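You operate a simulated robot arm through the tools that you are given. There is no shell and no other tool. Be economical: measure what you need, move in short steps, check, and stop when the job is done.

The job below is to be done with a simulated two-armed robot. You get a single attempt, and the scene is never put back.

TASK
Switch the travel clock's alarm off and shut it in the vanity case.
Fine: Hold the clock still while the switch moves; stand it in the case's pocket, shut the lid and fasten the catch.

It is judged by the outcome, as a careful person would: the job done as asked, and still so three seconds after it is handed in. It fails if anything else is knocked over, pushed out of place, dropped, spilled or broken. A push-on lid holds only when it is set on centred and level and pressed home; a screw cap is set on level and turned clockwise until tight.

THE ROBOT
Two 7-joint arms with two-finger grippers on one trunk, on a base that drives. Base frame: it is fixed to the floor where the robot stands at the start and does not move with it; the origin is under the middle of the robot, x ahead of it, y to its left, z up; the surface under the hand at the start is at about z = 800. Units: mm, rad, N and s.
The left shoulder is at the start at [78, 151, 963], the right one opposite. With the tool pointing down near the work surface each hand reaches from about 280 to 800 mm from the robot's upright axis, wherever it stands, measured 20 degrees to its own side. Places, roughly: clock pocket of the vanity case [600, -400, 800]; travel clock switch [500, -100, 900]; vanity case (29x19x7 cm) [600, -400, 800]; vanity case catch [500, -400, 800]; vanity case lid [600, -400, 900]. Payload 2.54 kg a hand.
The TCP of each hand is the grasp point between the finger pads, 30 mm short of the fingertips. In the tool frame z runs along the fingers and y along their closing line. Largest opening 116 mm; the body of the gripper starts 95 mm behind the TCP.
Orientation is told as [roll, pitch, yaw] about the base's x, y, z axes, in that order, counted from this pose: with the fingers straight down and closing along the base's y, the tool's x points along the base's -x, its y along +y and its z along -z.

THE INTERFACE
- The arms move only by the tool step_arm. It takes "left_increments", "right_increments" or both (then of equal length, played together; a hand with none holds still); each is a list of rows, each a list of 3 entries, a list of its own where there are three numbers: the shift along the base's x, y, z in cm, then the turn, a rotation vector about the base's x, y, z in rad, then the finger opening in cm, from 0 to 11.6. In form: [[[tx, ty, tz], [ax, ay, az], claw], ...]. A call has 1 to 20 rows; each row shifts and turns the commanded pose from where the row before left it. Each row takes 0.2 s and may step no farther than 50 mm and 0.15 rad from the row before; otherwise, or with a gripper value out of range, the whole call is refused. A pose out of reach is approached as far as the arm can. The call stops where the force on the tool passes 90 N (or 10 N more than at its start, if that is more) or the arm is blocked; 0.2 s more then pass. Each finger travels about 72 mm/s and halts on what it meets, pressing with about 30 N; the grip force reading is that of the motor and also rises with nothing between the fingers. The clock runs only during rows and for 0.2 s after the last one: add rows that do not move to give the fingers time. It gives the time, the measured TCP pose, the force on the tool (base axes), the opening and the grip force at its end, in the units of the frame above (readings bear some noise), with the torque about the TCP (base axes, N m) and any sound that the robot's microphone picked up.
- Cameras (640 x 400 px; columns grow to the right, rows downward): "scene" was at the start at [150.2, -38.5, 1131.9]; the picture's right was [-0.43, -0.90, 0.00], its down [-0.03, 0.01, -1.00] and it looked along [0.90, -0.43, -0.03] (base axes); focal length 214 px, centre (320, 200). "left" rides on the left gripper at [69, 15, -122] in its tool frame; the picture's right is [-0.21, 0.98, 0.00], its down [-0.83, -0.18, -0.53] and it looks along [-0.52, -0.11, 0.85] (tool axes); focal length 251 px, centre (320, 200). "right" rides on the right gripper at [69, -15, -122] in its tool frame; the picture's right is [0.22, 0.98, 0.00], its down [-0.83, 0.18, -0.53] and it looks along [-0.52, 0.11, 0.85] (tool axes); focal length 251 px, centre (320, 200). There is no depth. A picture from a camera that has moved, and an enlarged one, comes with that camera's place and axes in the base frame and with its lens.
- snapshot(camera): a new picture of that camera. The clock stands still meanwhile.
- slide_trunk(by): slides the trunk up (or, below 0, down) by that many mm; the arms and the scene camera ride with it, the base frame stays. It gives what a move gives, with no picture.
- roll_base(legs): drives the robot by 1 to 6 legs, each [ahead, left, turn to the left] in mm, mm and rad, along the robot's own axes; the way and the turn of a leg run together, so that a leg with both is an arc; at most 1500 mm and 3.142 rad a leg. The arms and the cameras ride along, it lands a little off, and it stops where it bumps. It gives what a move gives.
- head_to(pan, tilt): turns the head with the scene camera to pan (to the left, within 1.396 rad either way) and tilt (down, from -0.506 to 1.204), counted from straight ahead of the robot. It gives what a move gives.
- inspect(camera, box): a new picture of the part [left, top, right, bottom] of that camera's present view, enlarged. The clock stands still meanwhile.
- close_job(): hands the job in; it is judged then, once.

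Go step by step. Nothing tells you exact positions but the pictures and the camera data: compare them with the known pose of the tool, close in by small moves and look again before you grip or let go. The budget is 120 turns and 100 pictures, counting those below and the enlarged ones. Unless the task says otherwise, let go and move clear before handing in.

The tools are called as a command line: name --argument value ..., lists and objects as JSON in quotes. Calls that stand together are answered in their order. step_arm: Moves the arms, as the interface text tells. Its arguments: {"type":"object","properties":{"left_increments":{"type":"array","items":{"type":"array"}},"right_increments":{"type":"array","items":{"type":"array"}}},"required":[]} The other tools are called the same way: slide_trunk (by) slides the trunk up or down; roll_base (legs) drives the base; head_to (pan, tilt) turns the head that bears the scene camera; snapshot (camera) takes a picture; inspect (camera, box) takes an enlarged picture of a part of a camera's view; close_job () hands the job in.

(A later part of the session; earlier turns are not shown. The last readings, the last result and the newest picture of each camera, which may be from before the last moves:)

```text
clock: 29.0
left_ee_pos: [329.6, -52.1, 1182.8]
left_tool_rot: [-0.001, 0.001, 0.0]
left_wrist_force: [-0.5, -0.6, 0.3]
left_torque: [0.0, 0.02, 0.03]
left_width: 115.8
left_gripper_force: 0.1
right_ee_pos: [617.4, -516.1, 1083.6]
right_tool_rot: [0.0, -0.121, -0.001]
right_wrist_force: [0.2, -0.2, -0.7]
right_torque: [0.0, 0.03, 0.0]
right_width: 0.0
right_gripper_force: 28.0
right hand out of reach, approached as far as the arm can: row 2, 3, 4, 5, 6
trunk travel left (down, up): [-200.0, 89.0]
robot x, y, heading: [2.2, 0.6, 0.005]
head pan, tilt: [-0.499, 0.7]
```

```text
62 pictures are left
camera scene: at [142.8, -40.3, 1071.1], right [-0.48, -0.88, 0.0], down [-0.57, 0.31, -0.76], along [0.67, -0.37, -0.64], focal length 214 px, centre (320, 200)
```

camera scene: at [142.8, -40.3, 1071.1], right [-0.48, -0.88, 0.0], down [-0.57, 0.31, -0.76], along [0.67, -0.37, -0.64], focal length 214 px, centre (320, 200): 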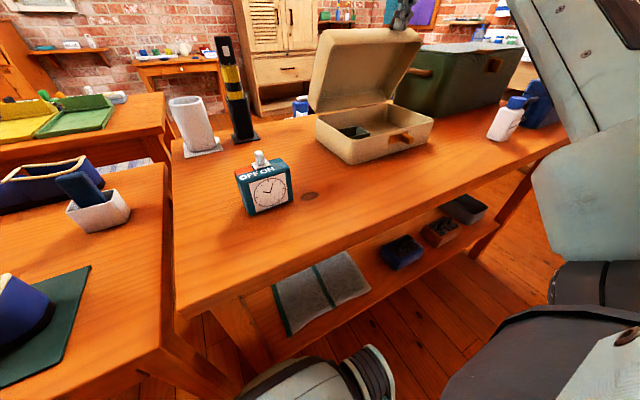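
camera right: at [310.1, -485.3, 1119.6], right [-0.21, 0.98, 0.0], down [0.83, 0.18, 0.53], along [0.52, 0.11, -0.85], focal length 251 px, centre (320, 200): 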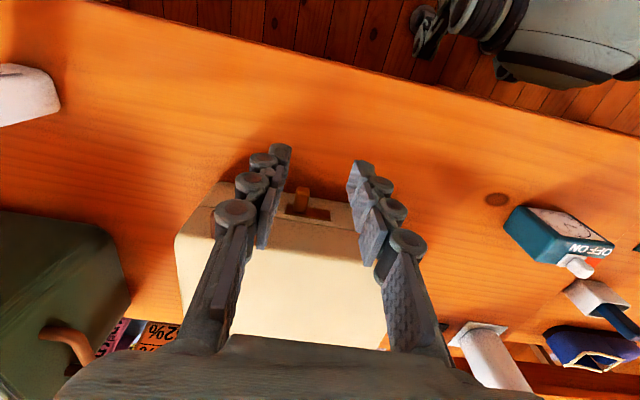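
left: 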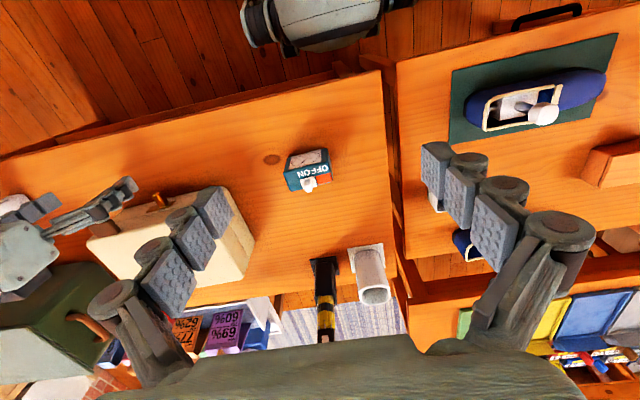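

The hand is at its reach limit with fingers down; tilting the fingers forward gains reach, so I'll push the lid over that way.

step_arm --right_increments '[[[0, -0.4, 0.1], [0, -0.12, 0], 0], [[0, -0.4, 0.1], [0, -0.12, 0], 0], [[0.2, -0.4, 0.1], [0, -0.12, 0], 0], [[0.4, -0.4, 0.1], [0, -0.12, 0], 0], [[0.5, -0.2, 0.1], [0, -0.12, 0], 0], [[0.5, 0, 0], [0, -0.1, 0], 0]]'

snapshot --camera "scene"

```text
clock: 30.4
left_ee_pos: [329.4, -50.7, 1182.2]
left_tool_rot: [0.0, 0.001, 0.001]
left_wrist_force: [-0.2, 0.8, 0.0]
left_torque: [0.02, 0.0, -0.01]
left_width: 116.0
left_gripper_force: 0.3
right_ee_pos: [714.2, -593.3, 1146.9]
right_tool_rot: [0.005, -0.818, 0.0]
right_wrist_force: [0.6, 0.2, -0.2]
right_torque: [-0.02, 0.01, -0.03]
right_width: 0.0
right_gripper_force: 28.0
right hand out of reach, approached as far as the arm can: row 1, 2, 3, 4, 5, 6
trunk travel left (down, up): [-200.0, 89.0]
robot x, y, heading: [-0.2, 1.3, -0.001]
head pan, tilt: [-0.499, 0.7]
```

```text
61 pictures are left
camera scene: at [142.8, -40.4, 1071.0], right [-0.48, -0.88, 0.0], down [-0.57, 0.31, -0.76], along [0.67, -0.37, -0.64], focal length 214 px, centre (320, 200)
```

scene: 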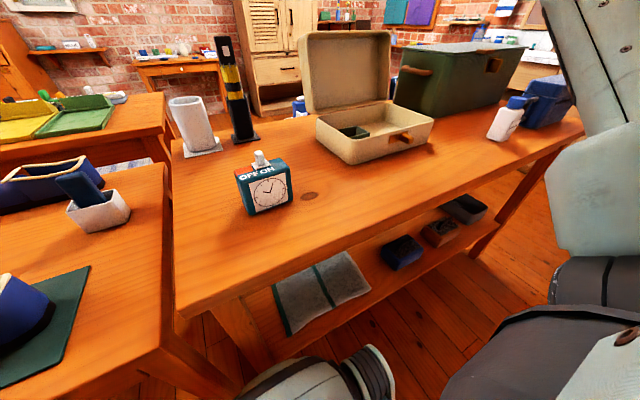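

The lid now stands open. I'll retract the right hand high and back, and look into the case.

step_arm --right_increments '[[[-3, 0, 1], [0, 0, 0], 0], [[-4, 0.5, 0], [0, 0, 0], 0], [[-4, 0.5, 0], [0, 0.1, 0], 0], [[-4, 0.5, 0], [0, 0.1, 0], 0], [[-4, 0.5, 0], [0, 0.1, 0], 2], [[-4, 0.5, 0], [0, 0.1, 0], 4], [[-3, 0.5, 0], [0, 0.1, 0], 6], [[0, 0, 0], [0, 0.1, 0], 6], [[0, 0, 0], [0, 0, 0], 6]]'

snapshot --camera "scene"

snapshot --camera "right"

```text
clock: 32.4
left_ee_pos: [329.9, -51.2, 1183.1]
left_tool_rot: [0.0, 0.0, 0.0]
left_wrist_force: [0.2, -0.3, -0.2]
left_torque: [-0.04, 0.04, -0.03]
left_width: 115.9
left_gripper_force: 0.1
right_ee_pos: [515.7, -606.4, 1195.6]
right_tool_rot: [0.0, -0.388, 0.0]
right_wrist_force: [-0.2, -0.5, -0.3]
right_torque: [0.01, 0.0, -0.02]
right_width: 59.8
right_gripper_force: 0.1
right hand out of reach, approached as far as the arm can: row 1, 2, 3, 4, 5, 6, 7, 8
trunk travel left (down, up): [-200.0, 89.0]
robot x, y, heading: [3.8, 1.0, 0.0]
head pan, tilt: [-0.499, 0.7]
```

```text
60 pictures are left
camera scene: at [142.8, -40.3, 1071.0], right [-0.48, -0.88, 0.0], down [-0.57, 0.31, -0.76], along [0.67, -0.37, -0.64], focal length 214 px, centre (320, 200)
```

scene: 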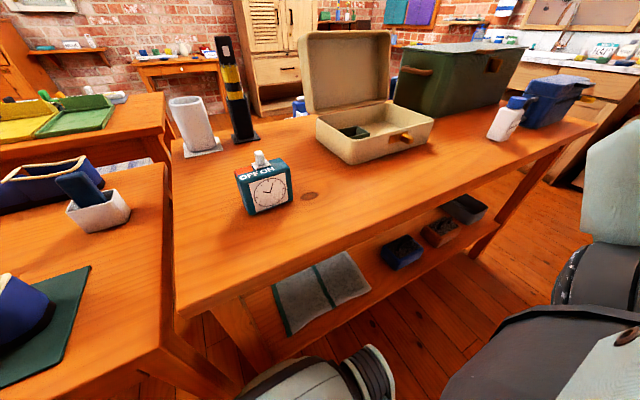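

```text
59 pictures are left
camera right: at [405.6, -620.6, 1283.5], right [-0.2, 0.98, -0.08], down [0.56, 0.18, 0.81], along [0.8, 0.11, -0.59], focal length 251 px, centre (320, 200)
```

right: 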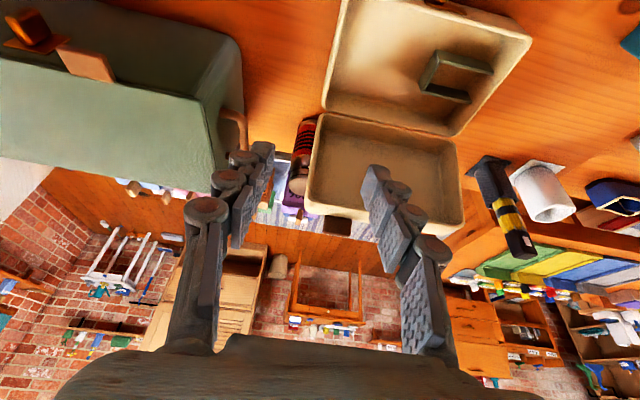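

The pocket (dark green) sits in the +y part of the case. I'll bring the right hand to a better viewing place.

step_arm --right_increments '[[[-2, 3, -2], [0, 0.1, 0], 8], [[-2, 3, -2], [0, 0.1, 0], 8], [[-2, 3, -2], [0, 0.1, 0], 8], [[-2, 3, -2], [0, 0.08, 0], 8], [[-2, 2, -2], [0, 0, 0], 8], [[-1, 1, -2], [0, 0, 0], 8], [[0, 0, 0], [0, 0, 0], 8]]'

snapshot --camera "right"

inspect --camera "scene" --box '[290, 20, 450, 170]'

```text
clock: 34.0
left_ee_pos: [329.7, -50.8, 1182.6]
left_tool_rot: [-0.001, 0.001, -0.002]
left_wrist_force: [-0.1, 0.3, 0.7]
left_torque: [-0.02, 0.0, -0.02]
left_width: 116.1
left_gripper_force: 0.0
right_ee_pos: [521.7, -587.1, 1203.3]
right_tool_rot: [-0.038, -0.344, 0.023]
right_wrist_force: [-0.3, 0.1, 0.1]
right_torque: [0.0, 0.0, 0.02]
right_width: 79.9
right_gripper_force: 0.0
right hand out of reach, approached as far as the arm can: row 1, 2, 3, 4, 5, 6
trunk travel left (down, up): [-200.0, 89.0]
robot x, y, heading: [0.0, 2.0, -0.007]
head pan, tilt: [-0.499, 0.7]
```

```text
58 pictures are left
camera right: at [414.6, -599.4, 1296.4], right [-0.21, 0.97, -0.11], down [0.6, 0.22, 0.77], along [0.77, 0.1, -0.62], focal length 251 px, centre (320, 200)
```

right: 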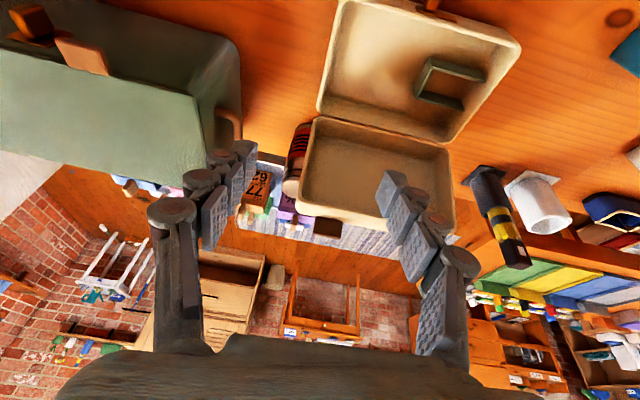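

```text
2.67 times, centred on (370, 95) of scene
camera zoom: at [142.8, -40.2, 1071.1], right [-0.48, -0.88, 0.0], down [-0.57, 0.31, -0.76], along [0.67, -0.37, -0.64], focal length 572 px, centre (187, 480)
```

zoom: 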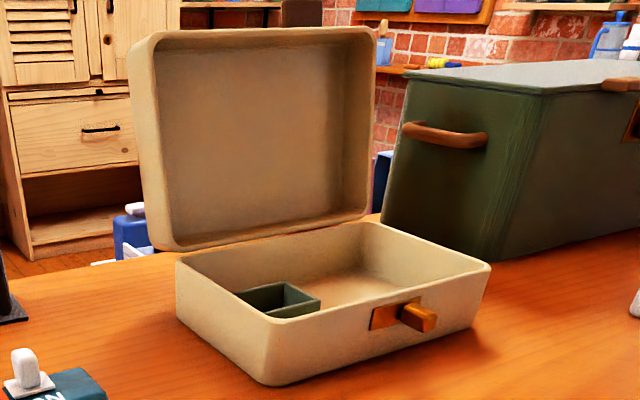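

The right arm seems stuck in an awkward elbow posture. I'll give it time with small corrections toward its first pose.

step_arm --right_increments '[[[0, 0, 0], [0, -0.1, 0], 8], [[0, 0, 0], [0, -0.06, 0], 8], [[0, 0, 0], [0, 0, 0], 8], [[0, 0, 0], [0, 0, 0], 8], [[0, 0, 0], [0, 0, 0], 8]]'

head_to --pan -1.2 --tilt 0.2

snapshot --camera "scene"

```text
clock: 35.2
left_ee_pos: [330.0, -51.8, 1183.2]
left_tool_rot: [-0.001, -0.001, 0.0]
left_wrist_force: [-0.3, 0.1, 0.4]
left_torque: [-0.03, -0.01, -0.01]
left_width: 115.9
left_gripper_force: 0.1
right_ee_pos: [535.5, -602.0, 1221.3]
right_tool_rot: [-0.042, -0.501, 0.025]
right_wrist_force: [-0.5, 0.9, -0.3]
right_torque: [0.01, -0.01, -0.02]
right_width: 79.8
right_gripper_force: 0.1
right hand out of reach, approached as far as the arm can: row 1, 2
trunk travel left (down, up): [-200.0, 89.0]
robot x, y, heading: [1.0, 3.6, -0.001]
head pan, tilt: [-0.499, 0.7]
```

```text
clock: 36.3
left_ee_pos: [329.4, -52.1, 1183.4]
left_tool_rot: [-0.001, 0.0, 0.001]
left_wrist_force: [-0.7, 0.0, -0.3]
left_torque: [-0.05, -0.02, -0.03]
left_width: 116.3
left_gripper_force: 0.0
right_ee_pos: [533.5, -601.8, 1220.2]
right_tool_rot: [-0.041, -0.501, 0.024]
right_wrist_force: [-0.1, -0.6, 0.3]
right_torque: [-0.03, -0.01, -0.02]
right_width: 80.1
right_gripper_force: 0.1
trunk travel left (down, up): [-200.0, 89.0]
robot x, y, heading: [-4.5, -5.3, 0.001]
head pan, tilt: [-1.201, 0.201]
```

```text
56 pictures are left
camera scene: at [102.0, -86.5, 1116.4], right [-0.93, -0.36, 0.0], down [-0.07, 0.19, -0.98], along [0.35, -0.91, -0.2], focal length 214 px, centre (320, 200)
```

scene: 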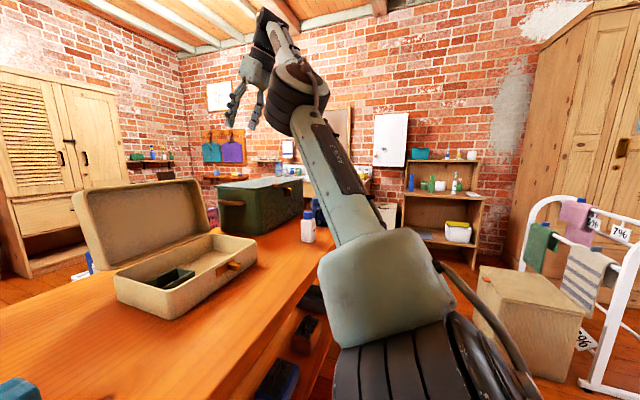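

The wrist pitch looks to be the limiting joint. I'll translate down and back without turning the hand down.

step_arm --right_increments '[[[0, 0, -2], [0, -0.1, 0], 8], [[-1, 0, -3], [0, -0.1, 0], 8], [[-2, 1, -3], [0, -0.1, 0], 8], [[-3, 2, -3], [0, 0, 0], 8], [[-3, 2, -3], [0, 0, 0], 8], [[0, 0, 0], [0, 0, 0], 8]]'

snapshot --camera "scene"

```text
clock: 37.7
left_ee_pos: [329.4, -50.8, 1183.8]
left_tool_rot: [0.001, -0.001, 0.0]
left_wrist_force: [-0.4, 0.6, 0.1]
left_torque: [0.01, -0.02, -0.04]
left_width: 116.0
left_gripper_force: 0.1
right_ee_pos: [548.2, -660.4, 1225.9]
right_tool_rot: [-0.049, -0.749, 0.029]
right_wrist_force: [0.3, -0.2, -0.6]
right_torque: [-0.01, 0.02, 0.0]
right_width: 80.0
right_gripper_force: 0.1
right hand out of reach, approached as far as the arm can: row 1, 2, 3, 4, 5
trunk travel left (down, up): [-200.0, 89.0]
robot x, y, heading: [2.1, 0.7, 0.0]
head pan, tilt: [-1.201, 0.201]
```

```text
55 pictures are left
camera scene: at [101.9, -86.5, 1116.5], right [-0.93, -0.36, 0.0], down [-0.07, 0.19, -0.98], along [0.35, -0.91, -0.2], focal length 214 px, centre (320, 200)
```

scene: 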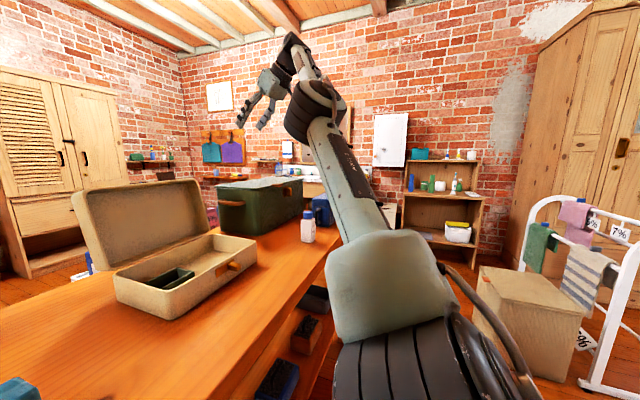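

step_arm --right_increments '[[[0, 5, 0], [0, 0, 0], 8], [[0, 5, 0], [0, 0, 0], 8], [[0, 5, 0], [0, 0, 0], 8]]'

step_arm --right_increments '[[[0, 0, -5], [0, 0, 0], 8], [[0, 0, -5], [0, 0, 0], 8], [[0, 0, -5], [0, 0, 0], 8]]'

step_arm --right_increments '[[[-5, 0, 0], [0, 0, 0], 8], [[-5, 0, 0], [0, 0, 0], 8], [[-5, 0, 0], [0, 0, 0], 8]]'

```text
clock: 38.5
left_ee_pos: [329.7, -50.5, 1183.0]
left_tool_rot: [-0.003, 0.001, 0.001]
left_wrist_force: [0.1, -0.3, 0.5]
left_torque: [-0.03, -0.04, 0.03]
left_width: 116.0
left_gripper_force: 0.0
right_ee_pos: [590.2, -552.7, 1284.5]
right_tool_rot: [-0.052, -0.749, 0.03]
right_wrist_force: [0.2, -0.1, -0.4]
right_torque: [-0.01, -0.01, -0.07]
right_width: 80.1
right_gripper_force: 0.1
right hand out of reach, approached as far as the arm can: row 1, 2, 3
trunk travel left (down, up): [-200.0, 89.0]
robot x, y, heading: [0.5, -0.1, -0.003]
head pan, tilt: [-1.201, 0.201]
```

```text
clock: 39.3
left_ee_pos: [330.1, -52.1, 1183.2]
left_tool_rot: [-0.001, 0.0, 0.0]
left_wrist_force: [-0.1, -0.2, 0.4]
left_torque: [0.03, -0.02, -0.01]
left_width: 116.1
left_gripper_force: 0.0
right_ee_pos: [645.0, -603.2, 1198.1]
right_tool_rot: [-0.046, -0.747, 0.029]
right_wrist_force: [-0.5, 0.3, -0.6]
right_torque: [0.01, 0.03, 0.01]
right_width: 79.9
right_gripper_force: 0.0
right hand out of reach, approached as far as the arm can: row 1, 2, 3
trunk travel left (down, up): [-200.0, 89.0]
robot x, y, heading: [1.1, 2.2, 0.002]
head pan, tilt: [-1.201, 0.201]
```

```text
clock: 40.1
left_ee_pos: [328.5, -50.8, 1182.9]
left_tool_rot: [0.0, -0.003, 0.0]
left_wrist_force: [-0.3, -0.7, -0.9]
left_torque: [0.0, -0.01, 0.0]
left_width: 116.3
left_gripper_force: 0.0
right_ee_pos: [532.6, -651.6, 1244.5]
right_tool_rot: [-0.047, -0.75, 0.029]
right_wrist_force: [0.5, -0.4, -0.3]
right_torque: [0.01, -0.01, 0.03]
right_width: 79.9
right_gripper_force: 0.1
right hand out of reach, approached as far as the arm can: row 1, 2, 3
trunk travel left (down, up): [-200.0, 89.0]
robot x, y, heading: [-0.9, -1.5, -0.001]
head pan, tilt: [-1.201, 0.201]
```

The arm is caught at full stretch. I'll push outward through the straight-elbow position in free air, then come back in.

step_arm --right_increments '[[[2.5, -2.7, 1.5], [0, 0, 0], 8], [[2.5, -2.7, 1.5], [0, 0, 0], 8], [[0.2, -0.2, 0.1], [0, 0, 0], 8]]'

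step_arm --right_increments '[[[-2.5, 2.7, -1.5], [0, 0, 0], 8], [[-2.5, 2.7, -1.5], [0, 0, 0], 8], [[-2.5, 2.7, -1.5], [0, 0, 0], 8], [[-2.5, 2.7, -1.5], [0, 0, 0], 8], [[-2.5, 2.7, -1.5], [0, 0, 0], 8], [[-2.5, 2.7, -1.5], [0, 0, 0], 8]]'

snapshot --camera "scene"

```text
clock: 40.9
left_ee_pos: [329.7, -50.8, 1183.7]
left_tool_rot: [0.0, 0.001, 0.001]
left_wrist_force: [-0.5, -0.2, 0.1]
left_torque: [0.04, -0.01, 0.03]
left_width: 115.9
left_gripper_force: 0.1
right_ee_pos: [539.7, -651.0, 1242.5]
right_tool_rot: [-0.05, -0.749, 0.03]
right_wrist_force: [-0.1, -0.3, 0.4]
right_torque: [-0.04, 0.0, 0.0]
right_width: 79.9
right_gripper_force: 0.1
right hand out of reach, approached as far as the arm can: row 1, 2
trunk travel left (down, up): [-200.0, 89.0]
robot x, y, heading: [0.9, -1.4, 0.004]
head pan, tilt: [-1.201, 0.201]
```

```text
clock: 42.3
left_ee_pos: [330.4, -50.8, 1183.2]
left_tool_rot: [-0.001, 0.001, -0.001]
left_wrist_force: [-0.1, -0.9, 0.0]
left_torque: [-0.01, -0.01, 0.04]
left_width: 115.9
left_gripper_force: 0.0
right_ee_pos: [502.1, -634.2, 1278.5]
right_tool_rot: [-0.047, -0.75, 0.03]
right_wrist_force: [-0.3, -0.5, 0.1]
right_torque: [-0.01, 0.0, 0.0]
right_width: 80.0
right_gripper_force: 0.1
right hand out of reach, approached as far as the arm can: row 1, 2, 3, 4, 5, 6
trunk travel left (down, up): [-200.0, 89.0]
robot x, y, heading: [2.8, -3.6, -0.003]
head pan, tilt: [-1.201, 0.201]
```

```text
54 pictures are left
camera scene: at [101.9, -86.5, 1116.4], right [-0.93, -0.36, 0.0], down [-0.07, 0.19, -0.98], along [0.35, -0.91, -0.2], focal length 214 px, centre (320, 200)
```

scene: 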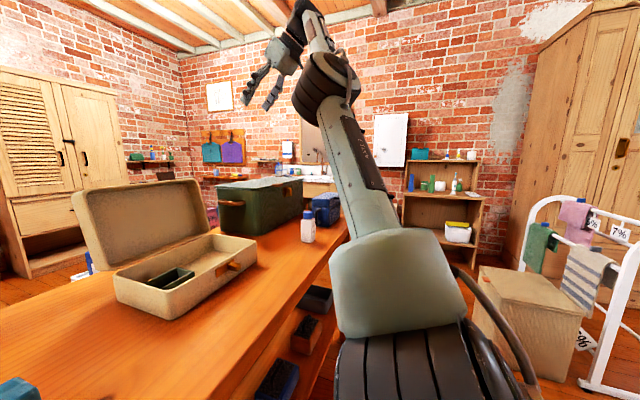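

step_arm --right_increments '[[[-1, 1, 4], [0, 0, 0], 8], [[-1, 1, 4], [0, 0, 0], 8], [[-1, 1, 4], [0, 0, 0], 8], [[-1, 1, 4], [0, 0, 0], 8], [[-3, 2, 0], [0, 0, 0], 8], [[-3, 2, 0], [0, 0, 0], 8], [[-3, 2, 0], [0, 0, 0], 8]]'

snapshot --camera "scene"

```text
clock: 43.9
left_ee_pos: [329.8, -51.4, 1183.3]
left_tool_rot: [-0.001, 0.0, 0.0]
left_wrist_force: [0.8, 1.0, 0.2]
left_torque: [-0.01, -0.02, 0.01]
left_width: 116.1
left_gripper_force: 0.0
right_ee_pos: [425.5, -541.9, 1374.5]
right_tool_rot: [-0.048, -0.749, 0.03]
right_wrist_force: [-0.5, 0.1, 0.0]
right_torque: [0.02, -0.04, 0.03]
right_width: 79.6
right_gripper_force: 0.0
right hand out of reach, approached as far as the arm can: row 1, 2, 3, 4, 5, 6, 7
trunk travel left (down, up): [-200.0, 89.0]
robot x, y, heading: [-0.9, -1.7, 0.0]
head pan, tilt: [-1.201, 0.201]
```

```text
53 pictures are left
camera scene: at [101.9, -86.5, 1116.4], right [-0.93, -0.36, 0.0], down [-0.07, 0.19, -0.98], along [0.35, -0.91, -0.2], focal length 214 px, centre (320, 200)
```

scene: 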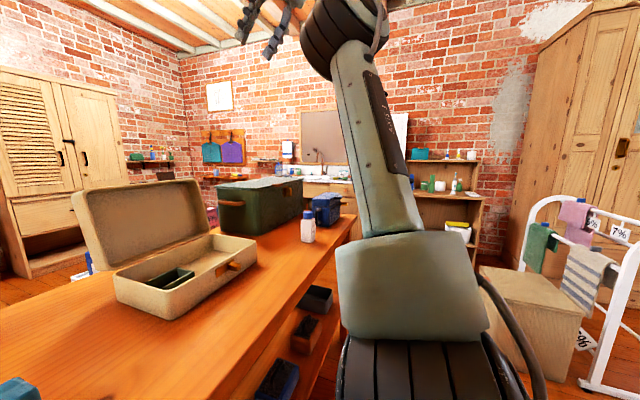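

step_arm --right_increments '[[[0, -3, -4], [0, 0, 0], 8], [[0, -3, -4], [0, 0, 0], 8], [[0, -3, -4], [0, 0, 0], 8], [[0, -3, -4], [0, 0, 0], 8]]'

step_arm --right_increments '[[[3, 2, -3], [0, 0, 0], 8], [[3, 2, -3], [0, 0, 0], 8], [[3, 2, -3], [0, 0, 0], 8], [[3, 2, -3], [0, 0, 0], 8]]'

step_arm --right_increments '[[[0, 0, 0], [0, 0, 0.15], 8], [[0, 0, 0], [0, 0, 0.15], 8], [[0, 0, 0], [0, 0, 0.15], 8], [[0, 0, 0], [0, 0, 0.15], 8]]'

```text
clock: 44.9
left_ee_pos: [329.5, -51.9, 1182.6]
left_tool_rot: [0.0, 0.0, 0.0]
left_wrist_force: [-1.2, 0.3, 0.0]
left_torque: [-0.01, -0.03, 0.04]
left_width: 116.1
left_gripper_force: 0.1
right_ee_pos: [436.6, -687.4, 1259.5]
right_tool_rot: [-0.047, -0.749, 0.029]
right_wrist_force: [-0.9, -1.1, 0.0]
right_torque: [0.05, 0.01, 0.01]
right_width: 80.0
right_gripper_force: 0.0
right hand out of reach, approached as far as the arm can: row 1, 2, 3, 4
trunk travel left (down, up): [-200.0, 89.0]
robot x, y, heading: [3.0, -0.0, 0.001]
head pan, tilt: [-1.201, 0.201]
```

```text
clock: 45.9
left_ee_pos: [331.3, -50.7, 1183.5]
left_tool_rot: [0.001, -0.001, 0.001]
left_wrist_force: [0.0, -0.9, 0.3]
left_torque: [-0.04, 0.01, -0.02]
left_width: 116.0
left_gripper_force: 0.1
right_ee_pos: [593.8, -657.5, 1192.3]
right_tool_rot: [-0.049, -0.749, 0.03]
right_wrist_force: [0.3, -0.9, -0.1]
right_torque: [0.01, 0.04, 0.01]
right_width: 80.2
right_gripper_force: 0.0
right hand out of reach, approached as far as the arm can: row 1, 2, 3, 4
trunk travel left (down, up): [-200.0, 89.0]
robot x, y, heading: [-0.7, -2.5, -0.004]
head pan, tilt: [-1.201, 0.201]
```

```text
clock: 46.9
left_ee_pos: [329.2, -52.4, 1184.1]
left_tool_rot: [-0.002, -0.001, 0.001]
left_wrist_force: [-0.2, 0.3, 0.2]
left_torque: [-0.02, -0.03, -0.02]
left_width: 116.3
left_gripper_force: 0.0
right_ee_pos: [568.0, -595.7, 1167.0]
right_tool_rot: [-0.052, -0.752, 0.583]
right_wrist_force: [-0.2, 0.3, -0.6]
right_torque: [0.0, 0.02, -0.04]
right_width: 80.1
right_gripper_force: 0.1
right hand out of reach, approached as far as the arm can: row 1, 2, 3, 4
trunk travel left (down, up): [-200.0, 89.0]
robot x, y, heading: [3.2, -3.6, 0.003]
head pan, tilt: [-1.201, 0.201]
```

step_arm --right_increments '[[[-1.4, 1.95, 4.2], [0, 0, 0], 8], [[-1.4, 1.95, 4.2], [0, 0, 0], 8], [[-1.4, 1.95, 4.2], [0, 0, 0], 8], [[-1, 1.4, -1], [0, 0, 0], 8], [[-1, 1.4, -1], [0, 0, 0], 8], [[4, 2.9, 0], [0, 0, 0], 8], [[4, 2.9, 0], [0, 0, 0], 8], [[4, 2.9, 0], [0, 0, 0], 8], [[-1, 1.4, -1], [0, 0, 0], 8], [[-1, 1.4, -1], [0, 0, 0], 8], [[-4, -2.9, 0], [0, 0, 0], 8], [[-4, -2.9, 0], [0, 0, 0], 8], [[-4, -2.9, 0], [0, 0, 0], 8], [[-1, 1.4, -1], [0, 0, 0], 8], [[-1, 1.4, -1], [0, 0, 0], 8]]'

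snapshot --camera "scene"

```text
clock: 50.1
left_ee_pos: [328.6, -49.7, 1182.4]
left_tool_rot: [0.0, 0.001, 0.0]
left_wrist_force: [-0.1, -0.1, 0.0]
left_torque: [-0.02, 0.01, -0.01]
left_width: 116.3
left_gripper_force: 0.1
right_ee_pos: [456.5, -449.3, 1214.8]
right_tool_rot: [-0.048, -0.75, 0.58]
right_wrist_force: [-0.3, 0.1, -0.3]
right_torque: [0.02, 0.0, 0.02]
right_width: 79.7
right_gripper_force: 0.1
right hand out of reach, approached as far as the arm can: row 2, 3
trunk travel left (down, up): [-200.0, 89.0]
robot x, y, heading: [-1.4, 0.4, -0.004]
head pan, tilt: [-1.201, 0.201]
```

```text
52 pictures are left
camera scene: at [101.8, -86.5, 1116.5], right [-0.93, -0.36, 0.0], down [-0.07, 0.19, -0.98], along [0.35, -0.91, -0.2], focal length 214 px, centre (320, 200)
```

scene: 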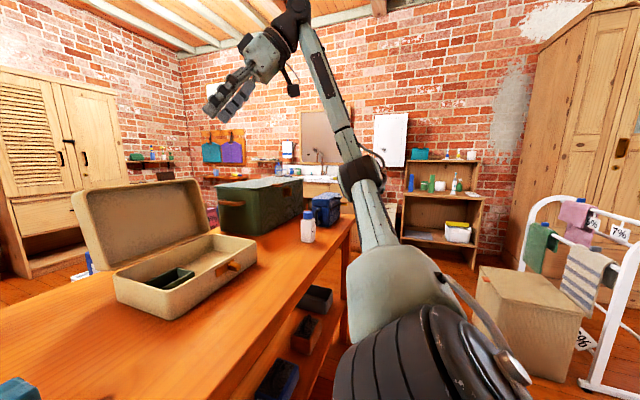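

The arm is free again. I'll turn it back to pointing straight down in a comfortable place.

step_arm --right_increments '[[[-0.5, 0, -2], [0, 0, -0.145], 8], [[-0.5, 0, -2], [0, 0, -0.145], 8], [[-0.5, 0, -2], [0, 0, -0.145], 8], [[-0.5, 0, -2], [0, 0, -0.145], 8], [[-0.5, 0, -2], [0, 0.15, 0], 8], [[0, 0, -2], [0, 0.15, 0], 8], [[0, 0, -1.5], [0, 0.15, 0], 8], [[0, 0, 0], [0.04, 0.15, 0], 8], [[0, 0, 0], [0.01, 0.15, 0], 8], [[0, 0, 0], [0, 0, 0], 8]]'

head_to --pan -0.7 --tilt 0.6

snapshot --camera "scene"

snapshot --camera "right"

```text
refused: row 8 steps farther than a row can; nothing moved
```

```text
clock: 51.0
left_ee_pos: [329.3, -50.7, 1183.3]
left_tool_rot: [-0.001, -0.001, -0.001]
left_wrist_force: [0.0, 0.1, -0.1]
left_torque: [0.03, 0.02, 0.0]
left_width: 115.7
left_gripper_force: 0.1
right_ee_pos: [455.0, -449.5, 1215.3]
right_tool_rot: [-0.051, -0.751, 0.579]
right_wrist_force: [0.2, 0.1, 0.3]
right_torque: [-0.02, -0.01, 0.0]
right_width: 80.0
right_gripper_force: 0.1
trunk travel left (down, up): [-200.0, 89.0]
robot x, y, heading: [0.0, 3.9, -0.0]
head pan, tilt: [-0.7, 0.6]
```

```text
51 pictures are left
camera scene: at [135.8, -56.6, 1079.7], right [-0.64, -0.76, 0.0], down [-0.43, 0.36, -0.83], along [0.63, -0.53, -0.56], focal length 214 px, centre (320, 200)
```

scene: 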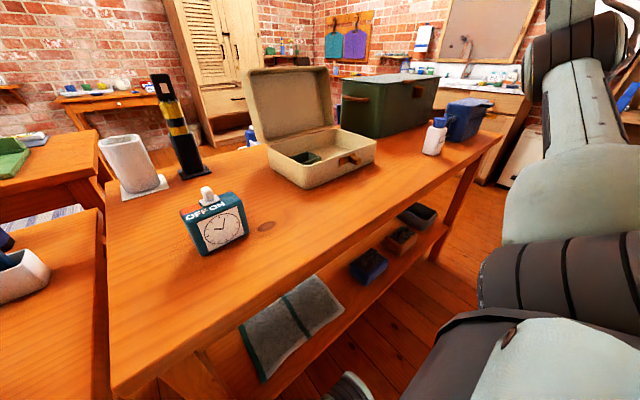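

```text
50 pictures are left
camera right: at [348.6, -529.7, 1258.7], right [-0.64, 0.75, -0.18], down [0.09, 0.31, 0.95], along [0.76, 0.59, -0.27], focal length 251 px, centre (320, 200)
```

right: 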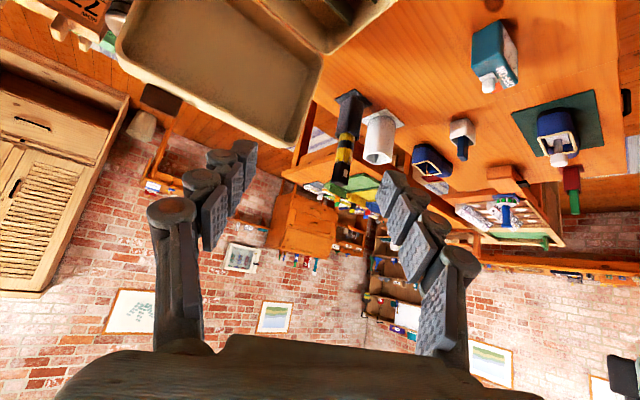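

step_arm --right_increments '[[[-0.5, 0, -2], [0, 0, -0.145], 8], [[-0.5, 0, -2], [0, 0, -0.145], 8], [[-0.5, 0, -2], [0, 0, -0.145], 8], [[-0.5, 0, -2], [0, 0, -0.145], 8], [[-0.5, 0, -2], [0, 0.15, 0], 8], [[0, 0, -2], [0, 0.15, 0], 8], [[0, 0, -1.5], [0, 0.15, 0], 8], [[0, 0, 0], [0.03, 0.14, 0], 8], [[0, 0, 0], [0.02, 0.14, 0], 8], [[0, 0, 0], [0, 0, 0], 8]]'

snapshot --camera "right"

inspect --camera "scene" --box '[230, 60, 390, 200]'

```text
clock: 53.2
left_ee_pos: [329.0, -51.0, 1183.3]
left_tool_rot: [0.0, 0.0, 0.0]
left_wrist_force: [0.5, 0.0, -0.9]
left_torque: [0.01, 0.01, -0.03]
left_width: 116.1
left_gripper_force: 0.1
right_ee_pos: [430.3, -452.5, 1080.0]
right_tool_rot: [-0.001, -0.018, -0.008]
right_wrist_force: [-0.3, 0.6, 1.0]
right_torque: [0.02, 0.01, -0.01]
right_width: 80.1
right_gripper_force: 0.0
trunk travel left (down, up): [-200.0, 89.0]
robot x, y, heading: [-1.3, -1.0, 0.002]
head pan, tilt: [-0.7, 0.6]
```

```text
49 pictures are left
camera right: at [357.8, -465.0, 1201.3], right [-0.21, 0.98, 0.0], down [0.82, 0.17, 0.55], along [0.54, 0.11, -0.83], focal length 251 px, centre (320, 200)
```

right: 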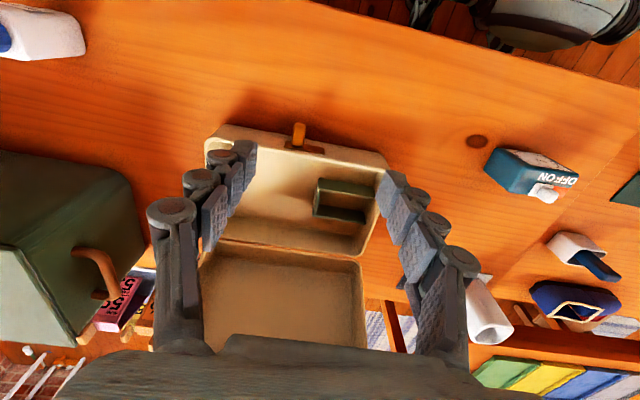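

```text
2.86 times, centred on (310, 130) of scene
camera zoom: at [135.8, -56.7, 1079.7], right [-0.64, -0.76, 0.0], down [-0.43, 0.36, -0.83], along [0.63, -0.53, -0.56], focal length 613 px, centre (349, 400)
```

zoom: 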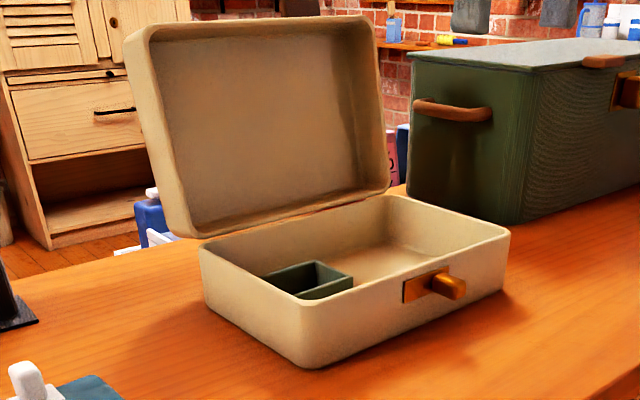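

inspect --camera "right" --box '[200, 110, 400, 260]'

```text
2.67 times, centred on (300, 185) of right
camera zoom: at [357.8, -465.0, 1201.3], right [-0.21, 0.98, 0.0], down [0.82, 0.17, 0.55], along [0.54, 0.11, -0.83], focal length 670 px, centre (373, 240)
```

zoom: 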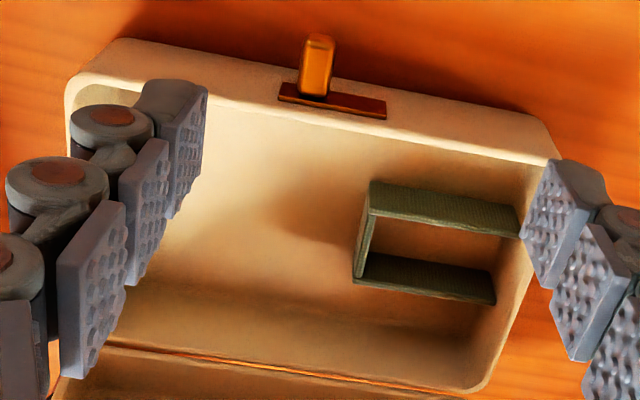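

The pocket interior spans about x 573–626, y −415…−324, with its walls up to z≈840 — it fits the clock (40 × 86) with long side along y. Next I turn the right hand 90° to close along x, to hold the clock from its −y side.

step_arm --right_increments '[[[0, 1, 0], [0, 0.018, 0.14], 8], [[0, 1, 0], [0, 0, 0.14], 8], [[0, 1, 0], [0, 0, 0.14], 8], [[0, 1, 0], [0, 0, 0.14], 8], [[0, 1, 0], [0, 0, 0.14], 8], [[0, 1, 0], [0, 0, 0.14], 8], [[0, 1, 0], [0, 0, 0.14], 8], [[0, 1, 0], [0, 0, 0.14], 8], [[0, 1, 0], [0, 0, 0.14], 8], [[0, 1, 0], [0, 0, 0.14], 8], [[0, 0, 0], [0, 0, 0.14], 8], [[0, 0, 0], [0, 0, 0.04], 8], [[0, 0, 0], [0, 0, 0], 8]]'

snapshot --camera "right"

```text
clock: 56.0
left_ee_pos: [328.8, -50.2, 1183.6]
left_tool_rot: [0.0, 0.0, -0.001]
left_wrist_force: [0.0, -0.4, -1.1]
left_torque: [0.0, 0.01, -0.02]
left_width: 116.3
left_gripper_force: 0.0
right_ee_pos: [430.6, -351.4, 1077.6]
right_tool_rot: [0.0, -0.001, 1.571]
right_wrist_force: [-0.1, -0.2, 0.2]
right_torque: [0.03, -0.01, -0.01]
right_width: 80.3
right_gripper_force: 0.0
trunk travel left (down, up): [-200.0, 89.0]
robot x, y, heading: [1.7, 2.7, 0.005]
head pan, tilt: [-0.7, 0.6]
```

```text
46 pictures are left
camera right: at [445.6, -420.2, 1201.0], right [-0.98, -0.22, 0.0], down [-0.18, 0.82, 0.54], along [-0.12, 0.52, -0.84], focal length 251 px, centre (320, 200)
```

right: 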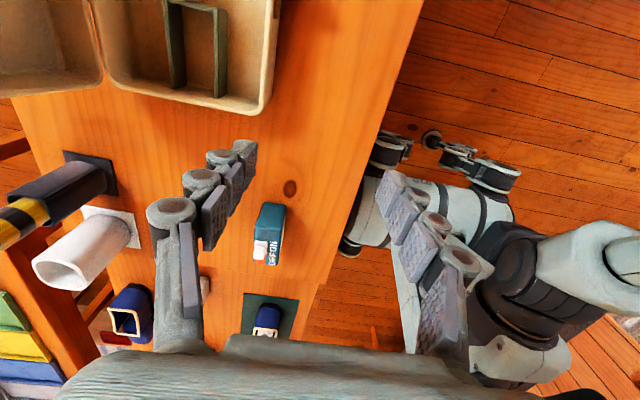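

inspect --camera "right" --box '[100, 0, 290, 120]'

```text
3.33 times, centred on (195, 60) of right
camera zoom: at [445.6, -420.2, 1201.0], right [-0.98, -0.22, 0.0], down [-0.18, 0.82, 0.54], along [-0.12, 0.52, -0.84], focal length 838 px, centre (737, 667)
```

zoom: 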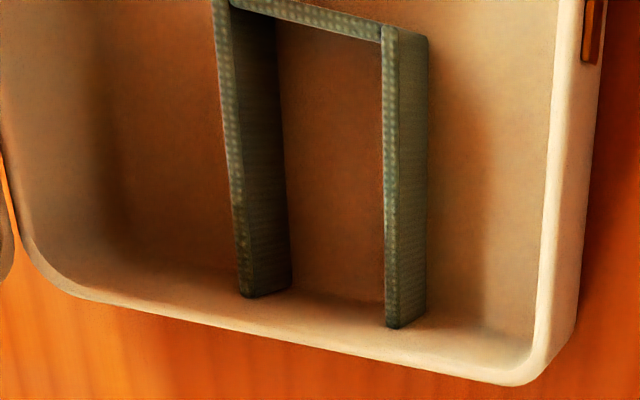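

The pocket measures x 570–624, y −419…≈−329. Now I tilt the right hand to point at the clock from its −y side and stop short.

step_arm --right_increments '[[[0.66, 2.28, -2.74], [0.15, 0, 0], 8], [[0.66, 2.28, -2.74], [0.15, 0, 0], 8], [[0.66, 2.28, -2.74], [0.15, 0, 0], 8], [[0.66, 2.28, -2.74], [0.15, 0, 0], 8], [[0.66, 2.28, -2.74], [0.15, 0, 0], 8], [[0.66, 2.28, -2.74], [0.15, 0, 0], 8], [[0, 0, 0], [0, 0, 0], 8]]'

snapshot --camera "right"

snapshot --camera "scene"

```text
clock: 57.6
left_ee_pos: [329.1, -52.1, 1183.6]
left_tool_rot: [0.0, 0.0, 0.001]
left_wrist_force: [-0.1, 0.4, 0.1]
left_torque: [0.0, -0.01, -0.01]
left_width: 115.9
left_gripper_force: 0.0
right_ee_pos: [471.3, -210.2, 915.5]
right_tool_rot: [0.0, -0.904, 1.571]
right_wrist_force: [-0.7, -0.5, -0.4]
right_torque: [-0.01, -0.03, 0.02]
right_width: 80.2
right_gripper_force: 0.1
trunk travel left (down, up): [-200.0, 89.0]
robot x, y, heading: [-1.4, -3.0, -0.003]
head pan, tilt: [-0.7, 0.6]
```

```text
44 pictures are left
camera right: at [486.4, -348.1, 937.2], right [-0.98, -0.13, -0.17], down [-0.18, 0.09, 0.98], along [-0.11, 0.99, -0.11], focal length 251 px, centre (320, 200)
```

right: 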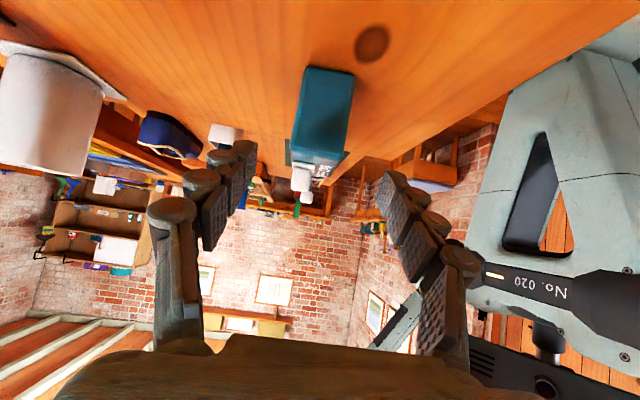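

```text
43 pictures are left
camera scene: at [135.8, -56.5, 1079.7], right [-0.64, -0.76, 0.0], down [-0.43, 0.36, -0.83], along [0.63, -0.53, -0.56], focal length 214 px, centre (320, 200)
```

scene: 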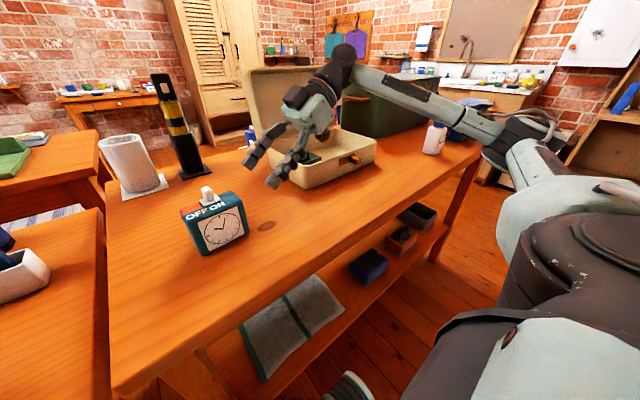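

step_arm --right_increments '[[[0.1, 2.7, -2.3], [0, 0, 0], 8], [[0.1, 2.7, -2.3], [0, 0, 0], 8], [[0.1, 2.7, -2.3], [0, 0, 0], 8], [[0, 0, 0], [0, 0, 0], 8]]'

inspect --camera "scene" --box '[160, 150, 330, 270]'

snapshot --camera "left"

```text
clock: 58.6
left_ee_pos: [329.1, -50.9, 1183.3]
left_tool_rot: [-0.001, -0.001, -0.001]
left_wrist_force: [0.7, 0.6, -0.6]
left_torque: [0.03, -0.01, 0.02]
left_width: 116.1
left_gripper_force: 0.1
right_ee_pos: [473.4, -132.5, 848.1]
right_tool_rot: [-0.001, -0.903, 1.57]
right_wrist_force: [-0.2, 0.1, 0.4]
right_torque: [-0.01, 0.0, 0.0]
right_width: 80.0
right_gripper_force: 0.1
trunk travel left (down, up): [-200.0, 89.0]
robot x, y, heading: [0.8, -2.5, 0.0]
head pan, tilt: [-0.7, 0.6]
```

```text
3.33 times, centred on (245, 210) of scene
camera zoom: at [135.8, -56.6, 1079.7], right [-0.64, -0.76, 0.0], down [-0.43, 0.36, -0.83], along [0.63, -0.53, -0.56], focal length 715 px, centre (570, 167)
```

zoom: 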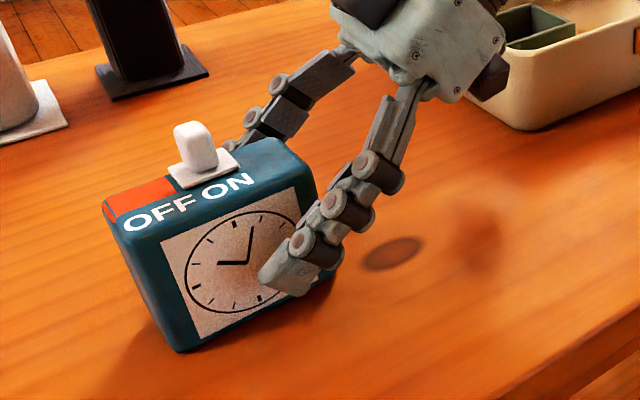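

```text
41 pictures are left
camera left: at [261.4, -35.2, 1304.7], right [0.21, 0.98, 0.0], down [0.83, -0.18, 0.53], along [0.52, -0.11, -0.85], focal length 251 px, centre (320, 200)
```

left: 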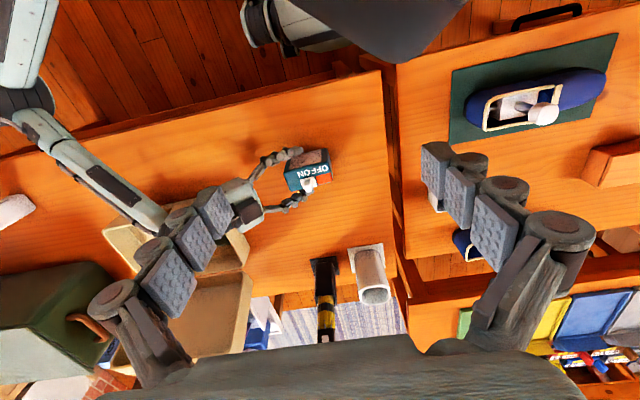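

The fingers straddle the clock's −y end. I'll close gently on it.

step_arm --right_increments '[[[0, 0, 0], [0, 0, 0], 6], [[0, 0, 0], [0, 0, 0], 5], [[0, 0, 0], [0, 0, 0], 4.4], [[0, 0, 0], [0, 0, 0], 3.8], [[0, 0, 0], [0, 0, 0], 3], [[0, 0, 0], [0, 0, 0], 3]]'

inspect --camera "left" --box '[230, 120, 370, 230]'

```text
clock: 60.0
left_ee_pos: [328.8, -51.8, 1183.0]
left_tool_rot: [0.0, -0.001, -0.002]
left_wrist_force: [-0.3, 0.8, 0.4]
left_torque: [0.02, -0.01, 0.0]
left_width: 115.9
left_gripper_force: 0.1
right_ee_pos: [473.8, -131.7, 848.5]
right_tool_rot: [0.0, -0.902, 1.571]
right_wrist_force: [0.3, 1.0, 0.8]
right_torque: [0.02, -0.08, 0.01]
right_width: 45.0
right_gripper_force: 29.5
trunk travel left (down, up): [-200.0, 89.0]
robot x, y, heading: [-0.9, 1.8, -0.001]
head pan, tilt: [-0.7, 0.6]
```

```text
3.64 times, centred on (300, 175) of left
camera zoom: at [261.4, -35.2, 1304.7], right [0.21, 0.98, 0.0], down [0.83, -0.18, 0.53], along [0.52, -0.11, -0.85], focal length 914 px, centre (393, 291)
```

zoom: 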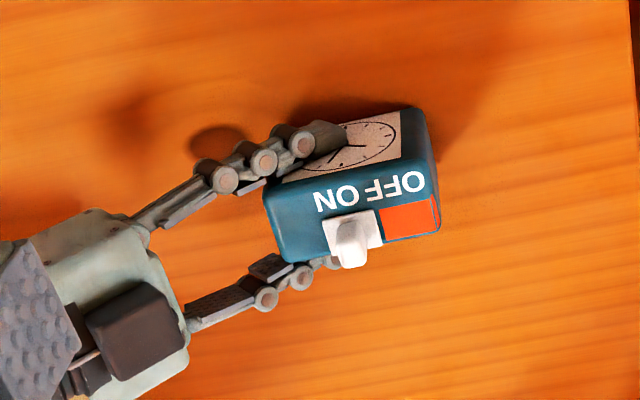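

The clock is held (thickness 45 mm). Its knob is at about (482, −103.5, 880–908). Bringing the left hand over the knob.

step_arm --left_increments '[[[3.8, -1.3, -3], [0, 0, 0], 8], [[3.8, -1.3, -3], [0, 0, 0], 5], [[3.8, -1.3, -4], [0, 0, 0], 4.5], [[3.9, -1.3, -4], [0, 0, 0], 4.5], [[0, 0, -4], [0, 0, 0], 4.5], [[0, 0, -3.5], [0, 0, 0], 4.5], [[0, 0, 0], [0, 0, 0], 4.5]]'

snapshot --camera "left"

inspect --camera "scene" --box '[140, 110, 330, 250]'

```text
refused: row 1 steps farther than a row can; nothing moved
```

```text
39 pictures are left
camera left: at [261.4, -35.2, 1304.7], right [0.21, 0.98, 0.0], down [0.83, -0.18, 0.53], along [0.52, -0.11, -0.85], focal length 251 px, centre (320, 200)
```

left: 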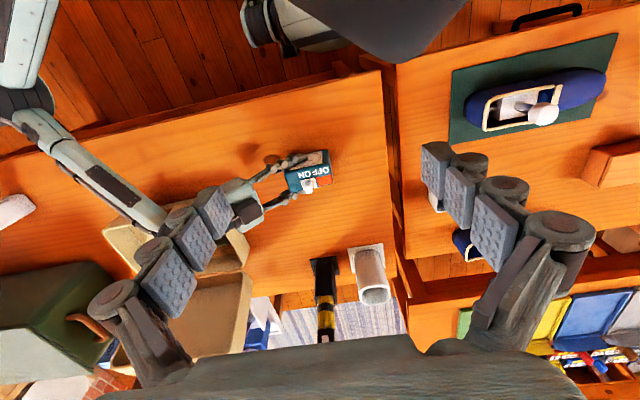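

```text
2.86 times, centred on (235, 180) of scene
camera zoom: at [135.8, -56.5, 1079.7], right [-0.64, -0.76, 0.0], down [-0.43, 0.36, -0.83], along [0.63, -0.53, -0.56], focal length 613 px, centre (563, 257)
```

zoom: 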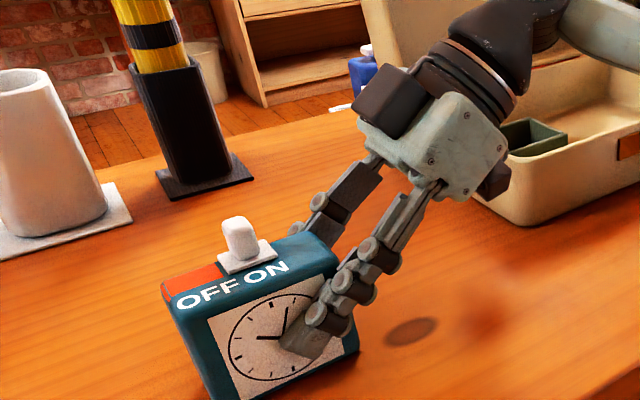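

step_arm --left_increments '[[[3.06, -1.05, -3], [0, 0, 0], 9], [[3.06, -1.05, -3], [0, 0, 0], 7], [[3.06, -1.05, -3], [0, 0, 0], 4.5], [[3.06, -1.05, -3], [0, 0, 0], 4.5], [[3.06, -1.05, -3], [0, 0, 0], 4.5], [[0, 0, -3.5], [0, 0, 0], 4.5], [[0, 0, -3.5], [0, 0, 0], 4.5], [[0, 0, 0], [0, 0, 0], 4.5]]'

snapshot --camera "left"

inspect --camera "scene" --box '[140, 110, 330, 250]'

```text
clock: 61.8
left_ee_pos: [478.9, -103.6, 965.3]
left_tool_rot: [0.0, -0.004, 0.0]
left_wrist_force: [0.2, 0.2, 1.2]
left_torque: [0.01, -0.02, -0.02]
left_width: 44.9
left_gripper_force: 0.1
right_ee_pos: [472.6, -131.6, 846.6]
right_tool_rot: [0.0, -0.903, 1.571]
right_wrist_force: [0.2, -0.2, 1.5]
right_torque: [0.06, -0.07, 0.04]
right_width: 45.0
right_gripper_force: 30.2
trunk travel left (down, up): [-200.0, 89.0]
robot x, y, heading: [-2.8, 2.4, 0.002]
head pan, tilt: [-0.7, 0.6]
```

```text
37 pictures are left
camera left: at [411.6, -87.2, 1086.1], right [0.21, 0.98, 0.0], down [0.83, -0.18, 0.53], along [0.52, -0.12, -0.84], focal length 251 px, centre (320, 200)
```

left: 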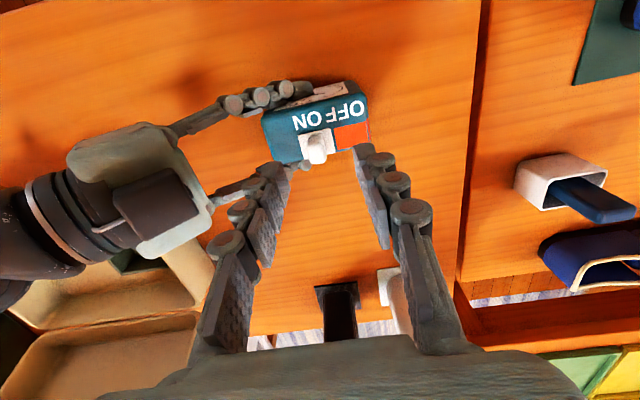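

```text
2.86 times, centred on (235, 180) of scene
camera zoom: at [135.7, -56.5, 1079.7], right [-0.64, -0.76, 0.0], down [-0.43, 0.36, -0.83], along [0.63, -0.53, -0.56], focal length 613 px, centre (563, 257)
```

zoom: 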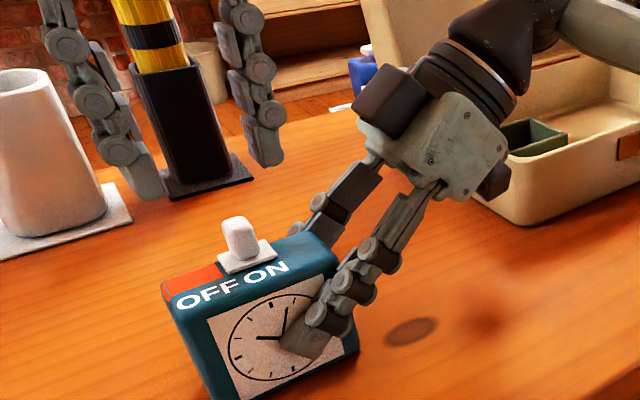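

step_arm --left_increments '[[[0.2, 0, -2], [0, 0, 0], 4.5], [[0, 0, -2], [0, 0, 0], 4.5], [[0, 0, -1], [0, 0, 0], 4.5], [[0, 0, 0], [0, 0, 0], 4.5]]'

inspect --camera "scene" --box '[140, 110, 330, 250]'

inspect --camera "left" --box '[230, 40, 430, 190]'

```text
clock: 62.8
left_ee_pos: [484.0, -102.9, 913.2]
left_tool_rot: [0.0, -0.003, 0.0]
left_wrist_force: [-0.7, -0.4, -0.9]
left_torque: [-0.01, -0.05, 0.01]
left_width: 44.9
left_gripper_force: 0.0
right_ee_pos: [473.0, -131.1, 847.9]
right_tool_rot: [0.001, -0.903, 1.57]
right_wrist_force: [-0.8, 0.0, 3.5]
right_torque: [0.08, -0.03, 0.03]
right_width: 45.1
right_gripper_force: 30.0
trunk travel left (down, up): [-200.0, 89.0]
robot x, y, heading: [-0.7, 0.9, 0.001]
head pan, tilt: [-0.7, 0.6]
```

```text
2.86 times, centred on (235, 180) of scene
camera zoom: at [135.6, -56.5, 1079.7], right [-0.64, -0.76, 0.0], down [-0.43, 0.36, -0.83], along [0.63, -0.53, -0.56], focal length 613 px, centre (563, 257)
```

zoom: 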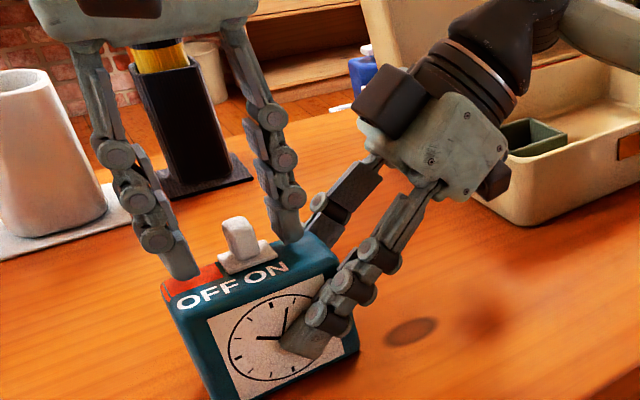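

```text
2.67 times, centred on (330, 115) of left
camera zoom: at [415.0, -87.2, 1035.1], right [0.21, 0.98, 0.0], down [0.83, -0.18, 0.53], along [0.52, -0.11, -0.84], focal length 670 px, centre (293, 427)
```

zoom: 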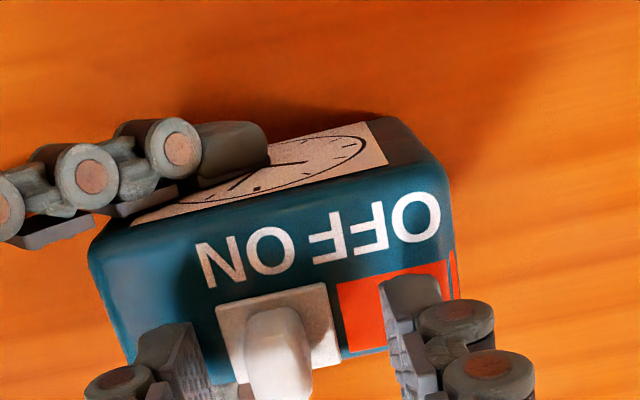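

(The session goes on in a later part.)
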